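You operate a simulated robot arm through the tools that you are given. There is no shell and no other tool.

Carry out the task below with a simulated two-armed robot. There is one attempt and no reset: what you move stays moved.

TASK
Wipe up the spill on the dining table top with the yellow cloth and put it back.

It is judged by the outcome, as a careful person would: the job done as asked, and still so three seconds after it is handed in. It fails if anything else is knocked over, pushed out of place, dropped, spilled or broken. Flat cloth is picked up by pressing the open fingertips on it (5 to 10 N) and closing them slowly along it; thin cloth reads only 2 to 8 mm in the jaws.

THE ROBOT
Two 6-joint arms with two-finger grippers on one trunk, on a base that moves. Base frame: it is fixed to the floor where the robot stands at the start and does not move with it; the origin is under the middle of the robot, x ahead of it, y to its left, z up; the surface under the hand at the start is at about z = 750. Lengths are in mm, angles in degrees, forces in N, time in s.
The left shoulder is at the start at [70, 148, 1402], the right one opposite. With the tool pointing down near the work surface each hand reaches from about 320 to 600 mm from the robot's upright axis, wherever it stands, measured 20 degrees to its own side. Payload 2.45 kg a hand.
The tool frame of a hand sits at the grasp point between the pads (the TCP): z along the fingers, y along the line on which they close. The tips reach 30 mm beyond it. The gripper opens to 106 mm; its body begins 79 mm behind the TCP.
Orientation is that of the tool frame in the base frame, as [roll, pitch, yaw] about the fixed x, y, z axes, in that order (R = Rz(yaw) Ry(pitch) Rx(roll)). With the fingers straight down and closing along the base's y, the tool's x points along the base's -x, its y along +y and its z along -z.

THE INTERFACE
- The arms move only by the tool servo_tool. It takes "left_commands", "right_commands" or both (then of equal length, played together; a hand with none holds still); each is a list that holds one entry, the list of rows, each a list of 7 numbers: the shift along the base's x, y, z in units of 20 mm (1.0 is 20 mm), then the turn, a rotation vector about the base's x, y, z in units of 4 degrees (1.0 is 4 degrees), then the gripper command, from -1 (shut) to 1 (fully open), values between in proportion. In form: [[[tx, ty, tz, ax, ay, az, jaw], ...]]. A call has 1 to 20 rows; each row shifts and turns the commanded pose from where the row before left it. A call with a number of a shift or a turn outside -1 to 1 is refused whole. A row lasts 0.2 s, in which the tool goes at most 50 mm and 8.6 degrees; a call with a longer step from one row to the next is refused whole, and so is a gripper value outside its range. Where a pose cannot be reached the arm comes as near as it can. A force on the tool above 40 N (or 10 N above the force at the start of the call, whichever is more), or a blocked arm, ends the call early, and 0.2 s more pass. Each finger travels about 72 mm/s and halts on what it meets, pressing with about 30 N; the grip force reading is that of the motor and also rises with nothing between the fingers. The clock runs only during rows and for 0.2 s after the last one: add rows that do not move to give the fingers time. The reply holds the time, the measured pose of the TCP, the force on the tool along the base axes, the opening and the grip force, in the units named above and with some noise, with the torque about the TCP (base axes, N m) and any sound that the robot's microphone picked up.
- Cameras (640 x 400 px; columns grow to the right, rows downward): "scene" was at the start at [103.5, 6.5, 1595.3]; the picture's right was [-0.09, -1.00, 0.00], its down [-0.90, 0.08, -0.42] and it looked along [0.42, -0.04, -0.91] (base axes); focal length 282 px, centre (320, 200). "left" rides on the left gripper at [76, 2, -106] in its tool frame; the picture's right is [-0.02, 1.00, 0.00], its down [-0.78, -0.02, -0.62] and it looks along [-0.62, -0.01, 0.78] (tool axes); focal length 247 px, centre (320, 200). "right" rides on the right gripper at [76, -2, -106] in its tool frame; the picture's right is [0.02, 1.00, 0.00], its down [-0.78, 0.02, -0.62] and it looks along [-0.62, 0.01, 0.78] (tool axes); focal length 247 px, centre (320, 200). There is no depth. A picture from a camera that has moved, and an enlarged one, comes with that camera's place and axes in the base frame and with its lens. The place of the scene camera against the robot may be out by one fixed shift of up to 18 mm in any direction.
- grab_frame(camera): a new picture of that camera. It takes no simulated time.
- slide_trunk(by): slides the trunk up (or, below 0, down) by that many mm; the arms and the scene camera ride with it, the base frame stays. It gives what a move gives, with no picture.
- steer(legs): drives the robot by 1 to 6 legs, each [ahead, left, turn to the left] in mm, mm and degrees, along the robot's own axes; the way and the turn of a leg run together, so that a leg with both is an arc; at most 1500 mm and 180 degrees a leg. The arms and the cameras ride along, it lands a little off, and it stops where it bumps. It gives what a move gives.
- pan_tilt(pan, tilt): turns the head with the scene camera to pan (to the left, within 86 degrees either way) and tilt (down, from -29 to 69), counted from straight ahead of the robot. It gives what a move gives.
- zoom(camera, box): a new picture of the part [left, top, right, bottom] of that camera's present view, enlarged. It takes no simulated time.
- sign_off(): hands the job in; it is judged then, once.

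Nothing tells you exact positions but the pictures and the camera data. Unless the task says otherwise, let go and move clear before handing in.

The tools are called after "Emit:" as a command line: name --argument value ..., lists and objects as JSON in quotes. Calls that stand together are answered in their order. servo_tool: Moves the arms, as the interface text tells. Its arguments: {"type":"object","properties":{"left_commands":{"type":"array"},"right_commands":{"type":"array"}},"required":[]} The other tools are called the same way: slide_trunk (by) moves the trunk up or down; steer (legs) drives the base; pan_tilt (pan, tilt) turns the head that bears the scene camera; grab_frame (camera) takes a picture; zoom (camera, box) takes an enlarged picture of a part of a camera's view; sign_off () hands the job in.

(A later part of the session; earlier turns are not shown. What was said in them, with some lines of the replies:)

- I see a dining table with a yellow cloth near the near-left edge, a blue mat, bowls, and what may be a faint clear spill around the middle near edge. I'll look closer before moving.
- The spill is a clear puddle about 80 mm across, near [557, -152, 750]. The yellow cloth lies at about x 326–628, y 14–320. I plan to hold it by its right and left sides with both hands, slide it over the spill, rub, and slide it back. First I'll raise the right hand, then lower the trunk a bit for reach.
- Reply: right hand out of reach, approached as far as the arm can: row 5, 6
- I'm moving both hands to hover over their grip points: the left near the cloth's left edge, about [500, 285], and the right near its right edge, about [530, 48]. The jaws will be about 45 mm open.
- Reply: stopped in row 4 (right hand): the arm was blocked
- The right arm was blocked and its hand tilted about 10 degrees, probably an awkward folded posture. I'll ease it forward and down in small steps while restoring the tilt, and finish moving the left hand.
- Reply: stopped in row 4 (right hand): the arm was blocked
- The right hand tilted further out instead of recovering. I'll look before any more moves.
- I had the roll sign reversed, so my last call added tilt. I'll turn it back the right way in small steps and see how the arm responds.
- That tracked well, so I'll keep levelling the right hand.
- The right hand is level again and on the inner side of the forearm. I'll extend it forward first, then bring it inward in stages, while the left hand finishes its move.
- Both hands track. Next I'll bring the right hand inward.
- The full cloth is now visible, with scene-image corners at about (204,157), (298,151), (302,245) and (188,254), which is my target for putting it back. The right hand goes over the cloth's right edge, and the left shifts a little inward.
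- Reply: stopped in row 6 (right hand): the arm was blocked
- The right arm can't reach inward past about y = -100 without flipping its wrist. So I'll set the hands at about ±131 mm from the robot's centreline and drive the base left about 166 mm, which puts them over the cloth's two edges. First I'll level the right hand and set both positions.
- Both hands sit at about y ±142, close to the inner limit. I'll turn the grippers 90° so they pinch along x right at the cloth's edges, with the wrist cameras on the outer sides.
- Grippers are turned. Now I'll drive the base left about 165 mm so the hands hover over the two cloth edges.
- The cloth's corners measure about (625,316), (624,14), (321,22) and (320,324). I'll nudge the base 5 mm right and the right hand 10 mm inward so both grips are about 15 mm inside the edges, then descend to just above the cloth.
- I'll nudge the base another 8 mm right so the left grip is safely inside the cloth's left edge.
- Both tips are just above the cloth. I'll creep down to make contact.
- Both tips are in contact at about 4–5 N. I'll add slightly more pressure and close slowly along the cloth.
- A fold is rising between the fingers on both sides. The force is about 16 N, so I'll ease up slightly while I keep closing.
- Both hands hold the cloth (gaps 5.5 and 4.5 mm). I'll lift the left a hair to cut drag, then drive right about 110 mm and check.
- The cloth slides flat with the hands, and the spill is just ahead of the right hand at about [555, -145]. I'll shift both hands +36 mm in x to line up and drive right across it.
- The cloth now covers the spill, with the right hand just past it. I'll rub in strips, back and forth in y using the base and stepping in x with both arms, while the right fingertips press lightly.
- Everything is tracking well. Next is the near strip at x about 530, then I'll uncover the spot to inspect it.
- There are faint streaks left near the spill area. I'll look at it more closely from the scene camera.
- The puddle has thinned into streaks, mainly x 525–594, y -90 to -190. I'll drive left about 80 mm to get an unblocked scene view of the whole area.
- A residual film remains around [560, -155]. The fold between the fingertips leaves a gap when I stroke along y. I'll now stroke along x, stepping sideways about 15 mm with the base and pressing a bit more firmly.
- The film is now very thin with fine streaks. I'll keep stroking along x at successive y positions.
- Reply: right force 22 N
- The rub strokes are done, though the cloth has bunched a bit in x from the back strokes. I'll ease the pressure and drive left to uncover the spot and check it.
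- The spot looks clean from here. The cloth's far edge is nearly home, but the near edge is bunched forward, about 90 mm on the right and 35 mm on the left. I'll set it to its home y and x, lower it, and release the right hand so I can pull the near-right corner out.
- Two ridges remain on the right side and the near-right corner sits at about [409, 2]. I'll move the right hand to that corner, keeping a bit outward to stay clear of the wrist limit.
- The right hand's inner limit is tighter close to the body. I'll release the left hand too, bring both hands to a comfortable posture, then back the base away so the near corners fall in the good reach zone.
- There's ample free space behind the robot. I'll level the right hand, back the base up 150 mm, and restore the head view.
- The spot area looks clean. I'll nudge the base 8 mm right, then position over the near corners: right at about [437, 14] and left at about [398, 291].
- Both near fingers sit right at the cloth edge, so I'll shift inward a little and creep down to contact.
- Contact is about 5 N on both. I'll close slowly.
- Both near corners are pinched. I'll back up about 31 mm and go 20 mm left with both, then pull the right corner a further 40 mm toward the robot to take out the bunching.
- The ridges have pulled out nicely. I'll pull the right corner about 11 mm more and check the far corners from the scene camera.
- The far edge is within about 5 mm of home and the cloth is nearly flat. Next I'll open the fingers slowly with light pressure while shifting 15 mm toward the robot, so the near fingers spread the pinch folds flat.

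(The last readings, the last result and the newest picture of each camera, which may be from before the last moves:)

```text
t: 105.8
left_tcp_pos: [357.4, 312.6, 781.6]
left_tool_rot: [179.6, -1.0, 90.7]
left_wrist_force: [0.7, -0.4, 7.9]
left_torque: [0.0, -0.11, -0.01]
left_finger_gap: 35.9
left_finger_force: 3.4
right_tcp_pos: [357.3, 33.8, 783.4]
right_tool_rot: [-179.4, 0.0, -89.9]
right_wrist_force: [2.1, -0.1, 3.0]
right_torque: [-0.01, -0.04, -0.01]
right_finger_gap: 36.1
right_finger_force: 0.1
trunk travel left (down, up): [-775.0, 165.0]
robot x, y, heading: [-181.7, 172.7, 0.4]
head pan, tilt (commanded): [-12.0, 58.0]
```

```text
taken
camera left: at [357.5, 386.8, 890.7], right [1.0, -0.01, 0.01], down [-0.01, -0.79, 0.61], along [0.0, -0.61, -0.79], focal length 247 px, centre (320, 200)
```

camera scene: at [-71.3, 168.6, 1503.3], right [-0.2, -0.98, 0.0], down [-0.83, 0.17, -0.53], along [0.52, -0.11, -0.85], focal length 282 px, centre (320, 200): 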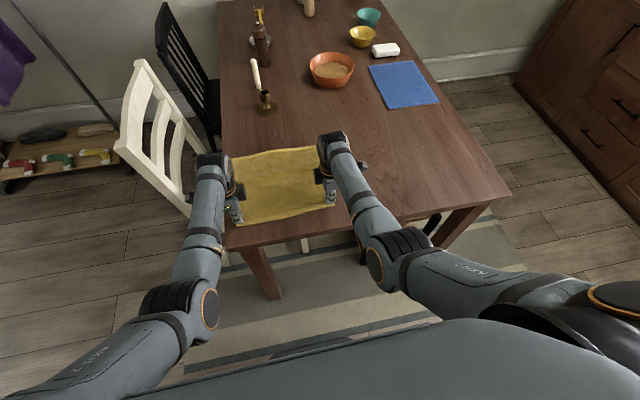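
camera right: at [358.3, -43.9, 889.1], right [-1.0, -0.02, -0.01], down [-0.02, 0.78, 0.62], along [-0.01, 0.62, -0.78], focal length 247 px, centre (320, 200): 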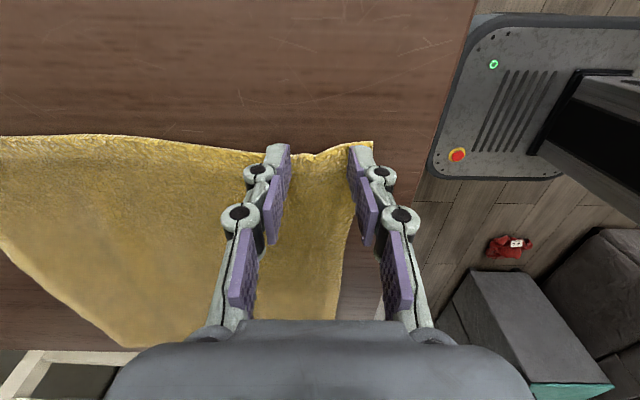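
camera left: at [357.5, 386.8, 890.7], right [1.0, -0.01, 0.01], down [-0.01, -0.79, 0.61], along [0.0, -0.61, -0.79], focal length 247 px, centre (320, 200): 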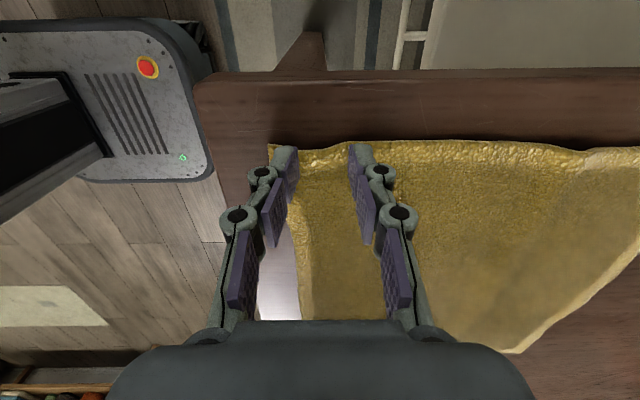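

The folds spread flat. I'll lift both hands straight up and check the cloth.

Emit:
servo_tool --left_commands '[[[0, 0, 0.2, 0, 0, 0, -0.32], [0, 0, 0.4, 0, 0, 0, -0.32], [0, 0, 0.7, 0, 0, 0, -0.32], [0, 0, 0.7, 0, 0, 0, -0.32], [0, 0, 0.7, 0, 0, 0, -0.32], [0, 0, 0.7, 0, 0, 0, -0.32], [0, 0, 0.7, 0, 0, 0, -0.32], [0, 0, 0, 0, 0, 0, -0.32]]]' --right_commands '[[[0, 0, 0.2, 0, 0, 0, -0.32], [0, 0, 0.4, 0, 0, 0, -0.32], [0, 0, 0.7, 0, 0, 0, -0.32], [0, 0, 0.7, 0, 0, 0, -0.32], [0, 0, 0.7, 0, 0, 0, -0.32], [0, 0, 0.7, 0, 0, 0, -0.32], [0, 0, 0.7, 0, 0, 0, -0.32], [0, 0, 0, 0, 0, 0, -0.32]]]'

Emit:
grab_frame --camera "right"

Emit:
grab_frame --camera "left"

Emit:
grab_frame --camera "scene"

Emit:
zoom --camera "scene" --box '[280, 90, 480, 220]'

```text
t: 107.6
left_tcp_pos: [360.1, 310.7, 864.0]
left_tool_rot: [179.7, -1.0, 90.6]
left_wrist_force: [-0.5, 0.0, 0.2]
left_torque: [0.02, -0.02, 0.02]
left_finger_gap: 35.8
left_finger_force: 0.1
right_tcp_pos: [358.5, 33.7, 866.1]
right_tool_rot: [-179.6, -0.1, -89.9]
right_wrist_force: [0.2, 0.2, 0.1]
right_torque: [-0.01, -0.04, 0.02]
right_finger_gap: 36.3
right_finger_force: 0.1
trunk travel left (down, up): [-775.0, 165.0]
robot x, y, heading: [-180.6, 167.6, 0.5]
head pan, tilt (commanded): [-12.0, 58.0]
```

```text
taken
camera right: at [359.7, -43.7, 971.6], right [-1.0, -0.02, -0.01], down [-0.02, 0.78, 0.62], along [-0.01, 0.62, -0.78], focal length 247 px, centre (320, 200)
```

right: 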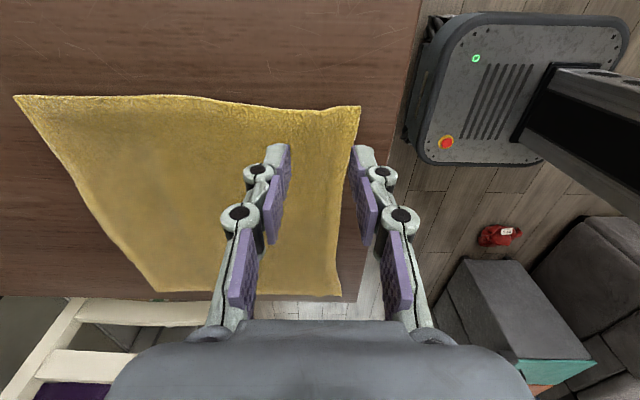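

```text
taken
camera left: at [360.3, 385.8, 973.0], right [1.0, -0.01, 0.01], down [-0.01, -0.79, 0.61], along [0.0, -0.61, -0.79], focal length 247 px, centre (320, 200)
```

left: 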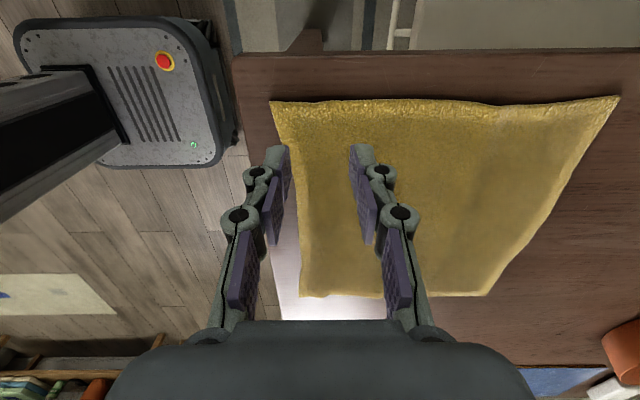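

```text
taken
camera scene: at [-70.5, 168.7, 1503.2], right [-0.2, -0.98, 0.0], down [-0.83, 0.17, -0.53], along [0.52, -0.11, -0.85], focal length 282 px, centre (320, 200)
```

scene: 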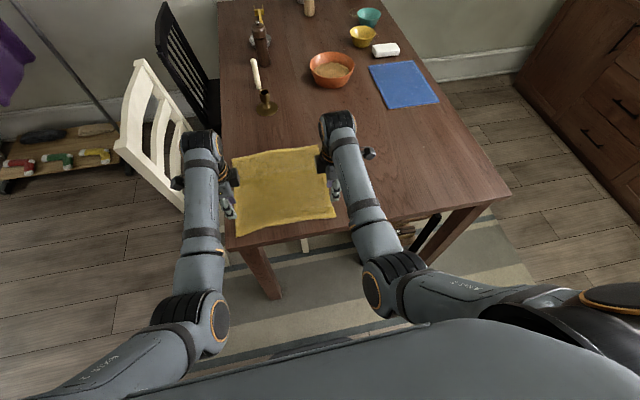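

```text
3.08 times, centred on (380, 155) of scene
camera zoom: at [-70.5, 168.7, 1503.2], right [-0.2, -0.98, 0.0], down [-0.83, 0.17, -0.53], along [0.52, -0.11, -0.85], focal length 869 px, centre (135, 338)
```

zoom: 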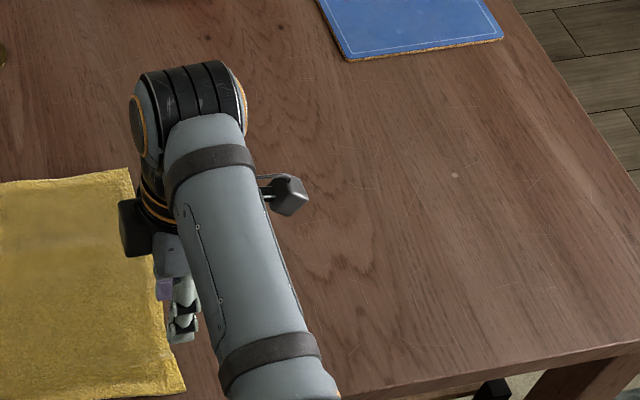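

The cloth's corners are now about (324,25), (623,24), (621,323) and (319,324), all within about 10 mm of where they started. Next I'll drive so the wrist camera can verify the spill spot.

Emit:
steer --legs '[[0, -170, 0], [150, 0, 0]]'

Emit:
grab_frame --camera "right"

Emit:
zoom --camera "right" --box '[140, 0, 440, 180]'

Emit:
grab_frame --camera "left"

Emit:
grab_frame --camera "scene"

```text
t: 110.0
left_tcp_pos: [513.9, 147.3, 865.9]
left_tool_rot: [179.6, -0.8, 90.8]
left_wrist_force: [0.1, 0.6, 0.5]
left_torque: [0.02, 0.0, -0.05]
left_finger_gap: 35.9
left_finger_force: 0.1
right_tcp_pos: [512.0, -129.7, 866.5]
right_tool_rot: [-179.4, -0.1, -89.8]
right_wrist_force: [-0.8, 0.9, -0.3]
right_torque: [-0.02, -0.02, -0.01]
right_finger_gap: 36.3
right_finger_force: 0.1
trunk travel left (down, up): [-775.0, 165.0]
robot x, y, heading: [-28.2, 3.5, 0.4]
head pan, tilt (commanded): [-12.0, 58.0]
```

```text
taken
camera right: at [512.7, -207.4, 972.3], right [-1.0, -0.02, -0.01], down [-0.03, 0.78, 0.62], along [-0.01, 0.62, -0.78], focal length 247 px, centre (320, 200)
```

right: 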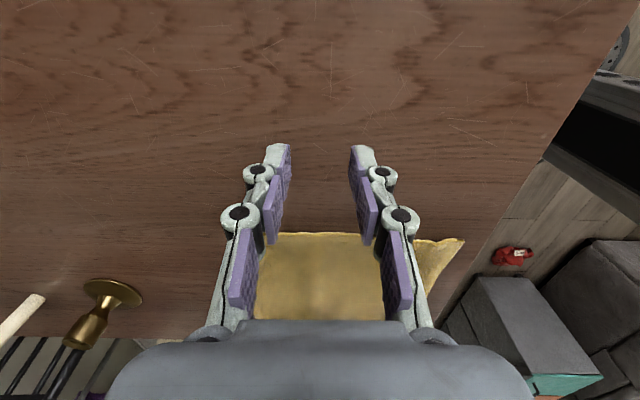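

```text
2.13 times, centred on (290, 90) of right
camera zoom: at [512.7, -207.4, 972.3], right [-1.0, -0.02, -0.01], down [-0.03, 0.78, 0.62], along [-0.01, 0.62, -0.78], focal length 527 px, centre (384, 435)
```

zoom: 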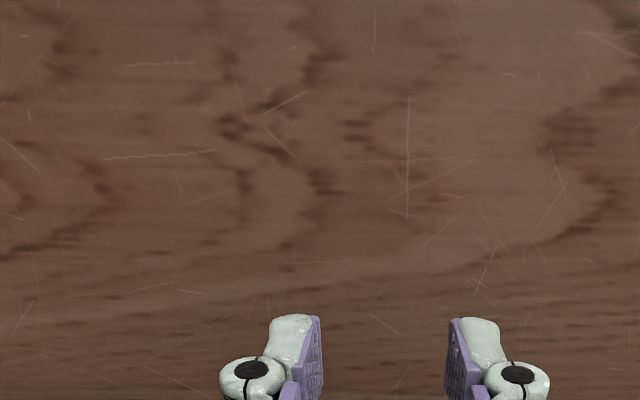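

```text
taken
camera left: at [512.8, 222.1, 973.6], right [1.0, -0.01, 0.01], down [-0.01, -0.79, 0.61], along [0.0, -0.61, -0.79], focal length 247 px, centre (320, 200)
```

left: 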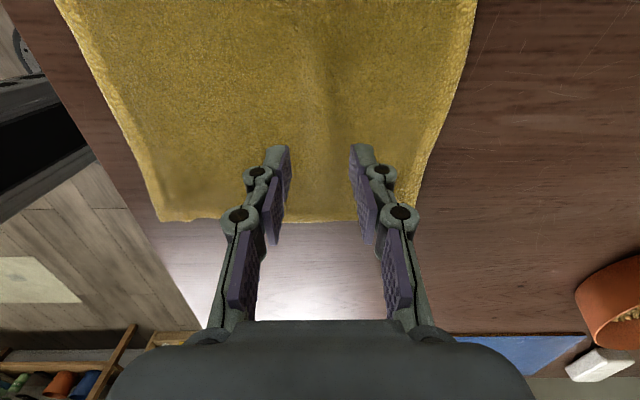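

```text
taken
camera scene: at [81.5, 4.6, 1503.5], right [-0.2, -0.98, 0.0], down [-0.83, 0.17, -0.53], along [0.52, -0.11, -0.85], focal length 282 px, centre (320, 200)
```

scene: 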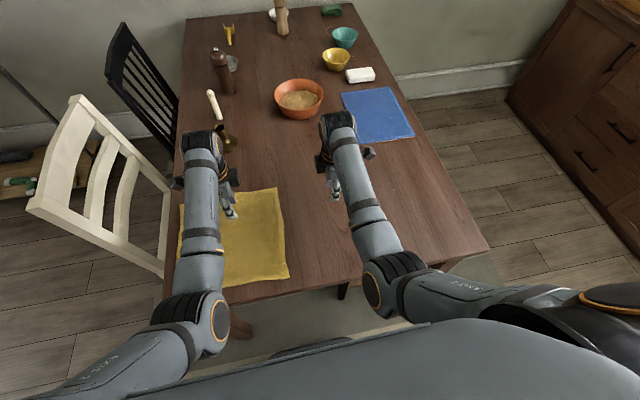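

The spot looks clean in the wrist view. I'll check the glare region in the left camera, where the puddle was clearly visible before.

Emit:
zoom --camera "left" --box '[240, 215, 420, 325]'

Emit:
zoom --camera "scene" --box '[270, 110, 470, 250]'

```text
3.56 times, centred on (330, 270) of left
camera zoom: at [512.8, 222.1, 973.6], right [1.0, -0.01, 0.01], down [-0.01, -0.79, 0.61], along [0.0, -0.61, -0.79], focal length 878 px, centre (284, -49)
```

zoom: 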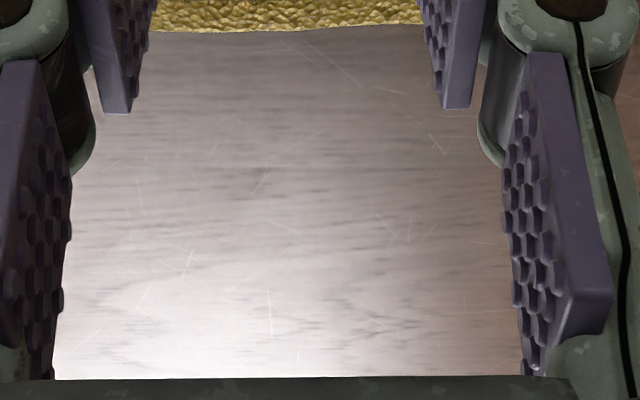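

```text
2.86 times, centred on (370, 180) of scene
camera zoom: at [81.5, 4.6, 1503.5], right [-0.2, -0.98, 0.0], down [-0.83, 0.17, -0.53], along [0.52, -0.11, -0.85], focal length 807 px, centre (177, 257)
```

zoom: 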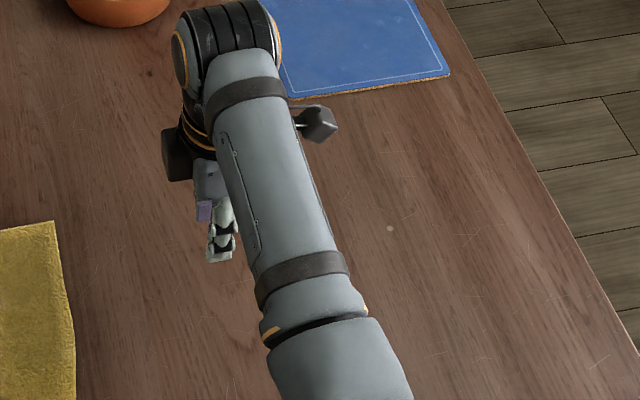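

The spill spot is clean, with just wood grain and scratches. There's a small pale dot at about [540, -350] that I want to look at more closely.

Emit:
zoom --camera "scene" --box '[385, 170, 425, 195]'

Emit:
zoom --camera "scene" --box '[170, 180, 300, 300]'

```text
16.00 times, centred on (405, 182) of scene
camera zoom: at [81.5, 4.6, 1503.5], right [-0.2, -0.98, 0.0], down [-0.83, 0.17, -0.53], along [0.52, -0.11, -0.85], focal length 4520 px, centre (-1040, 480)
```

zoom: 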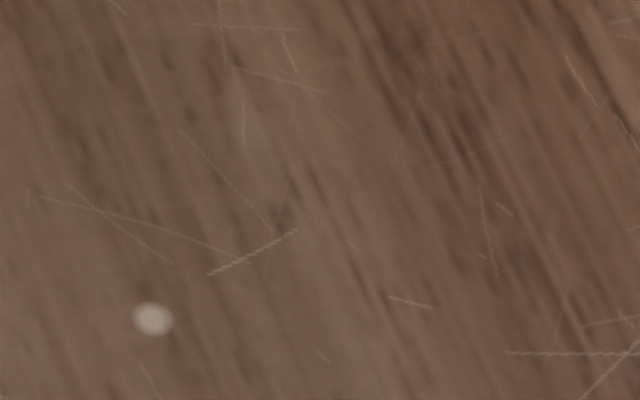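

```text
3.33 times, centred on (235, 240) of scene
camera zoom: at [81.5, 4.6, 1503.5], right [-0.2, -0.98, 0.0], down [-0.83, 0.17, -0.53], along [0.52, -0.11, -0.85], focal length 942 px, centre (603, 67)
```

zoom: 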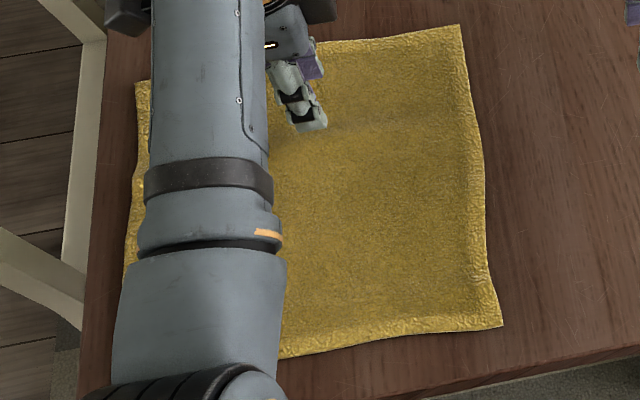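

The pale dot is an opaque mark that was on the table from early on, not liquid, so I'll leave it. The spill is gone and the cloth lies flat at its original place. I'll raise both hands well clear and do a last check.

Emit:
servo_tool --left_commands '[[[0, 0, 0.6, 0, 0, 0, 0], [0, 0, 0.6, 0, 0, 0, 0], [0, 0, 0.6, 0, 0, 0, 0], [0, 0, 0.6, 0, 0, 0, 0], [0, 0, 0.6, 0, 0, 0, 0], [0, 0, 0, 0, 0, 0, 0]]]' --right_commands '[[[0, 0, 0.6, 0, 0, 0, 0], [0, 0, 0.6, 0, 0, 0, 0], [0, 0, 0.6, 0, 0, 0, 0], [0, 0, 0.6, 0, 0, 0, 0], [0, 0, 0.6, 0, 0, 0, 0], [0, 0, 0, 0, 0, 0, 0]]]'

Emit:
grab_frame --camera "scene"

Emit:
grab_frame --camera "left"

Emit:
grab_frame --camera "right"

```text
t: 111.4
left_tcp_pos: [513.1, 148.6, 925.8]
left_tool_rot: [179.8, -0.8, 90.8]
left_wrist_force: [0.2, -0.2, 0.2]
left_torque: [0.0, 0.01, -0.02]
left_finger_gap: 53.0
left_finger_force: 0.1
right_tcp_pos: [511.1, -131.6, 925.1]
right_tool_rot: [-179.4, -0.1, -89.8]
right_wrist_force: [-0.2, 0.7, -0.1]
right_torque: [-0.03, -0.01, 0.02]
right_finger_gap: 53.1
right_finger_force: 0.1
trunk travel left (down, up): [-775.0, 165.0]
robot x, y, heading: [-30.0, 7.2, 0.5]
head pan, tilt (commanded): [-12.0, 58.0]
```

```text
taken
camera scene: at [83.6, 4.1, 1503.2], right [-0.2, -0.98, 0.0], down [-0.83, 0.17, -0.53], along [0.52, -0.11, -0.85], focal length 282 px, centre (320, 200)
```

scene: 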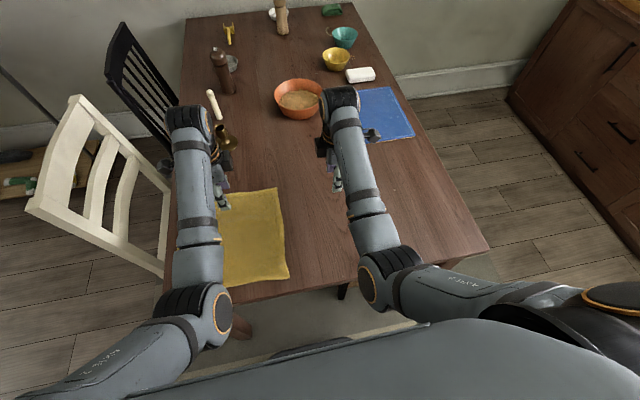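

```text
taken
camera left: at [513.4, 222.0, 1033.4], right [1.0, -0.01, 0.01], down [-0.01, -0.79, 0.61], along [0.0, -0.61, -0.79], focal length 247 px, centre (320, 200)
```

left: 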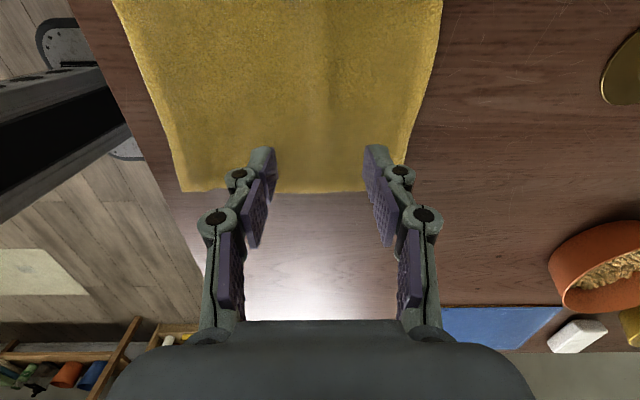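

```text
taken
camera right: at [512.9, -208.5, 1030.4], right [-1.0, -0.02, -0.01], down [-0.02, 0.78, 0.62], along [-0.01, 0.62, -0.78], focal length 247 px, centre (320, 200)
```

right: 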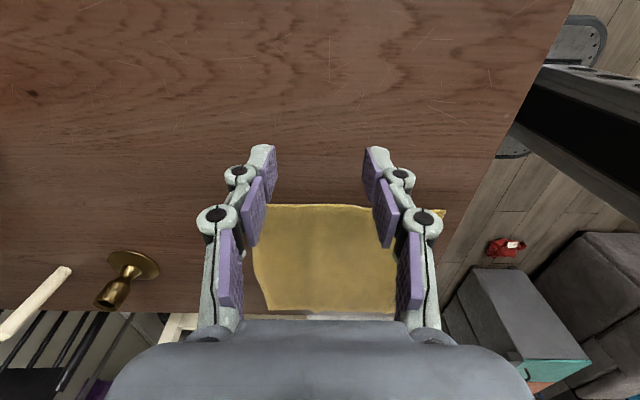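

The table is dry where the spill was, and the yellow cloth is flat at its original place. The bowls, candlestick, mat and chairs are untouched, and both hands are open and clear. Handing in.

Emit:
sign_off

```text
The job is handed in.
```

The spill is wiped up and the yellow cloth is back where it was, lying flat. The job is handed in.

- **Spill:** the first strokes along the table left thin streaks. I went over the area again in the other direction, and both wrist cameras then showed only wood grain and scratches there.
- **Cloth:** it bunched up during the wiping, so I pulled it flat again. Its corners are within about 10 mm of where they started, by the camera measurements. A faint crease may still show where it was gripped.
- **Everything else:** the bowls, candlestick, mat and chairs show no change in the pictures. Both hands are open and raised clear of the table.
- **Pale dot:** I left a small mark on the table top at about [540, -350]. It was there before I wiped and looks like a solid mark rather than liquid.
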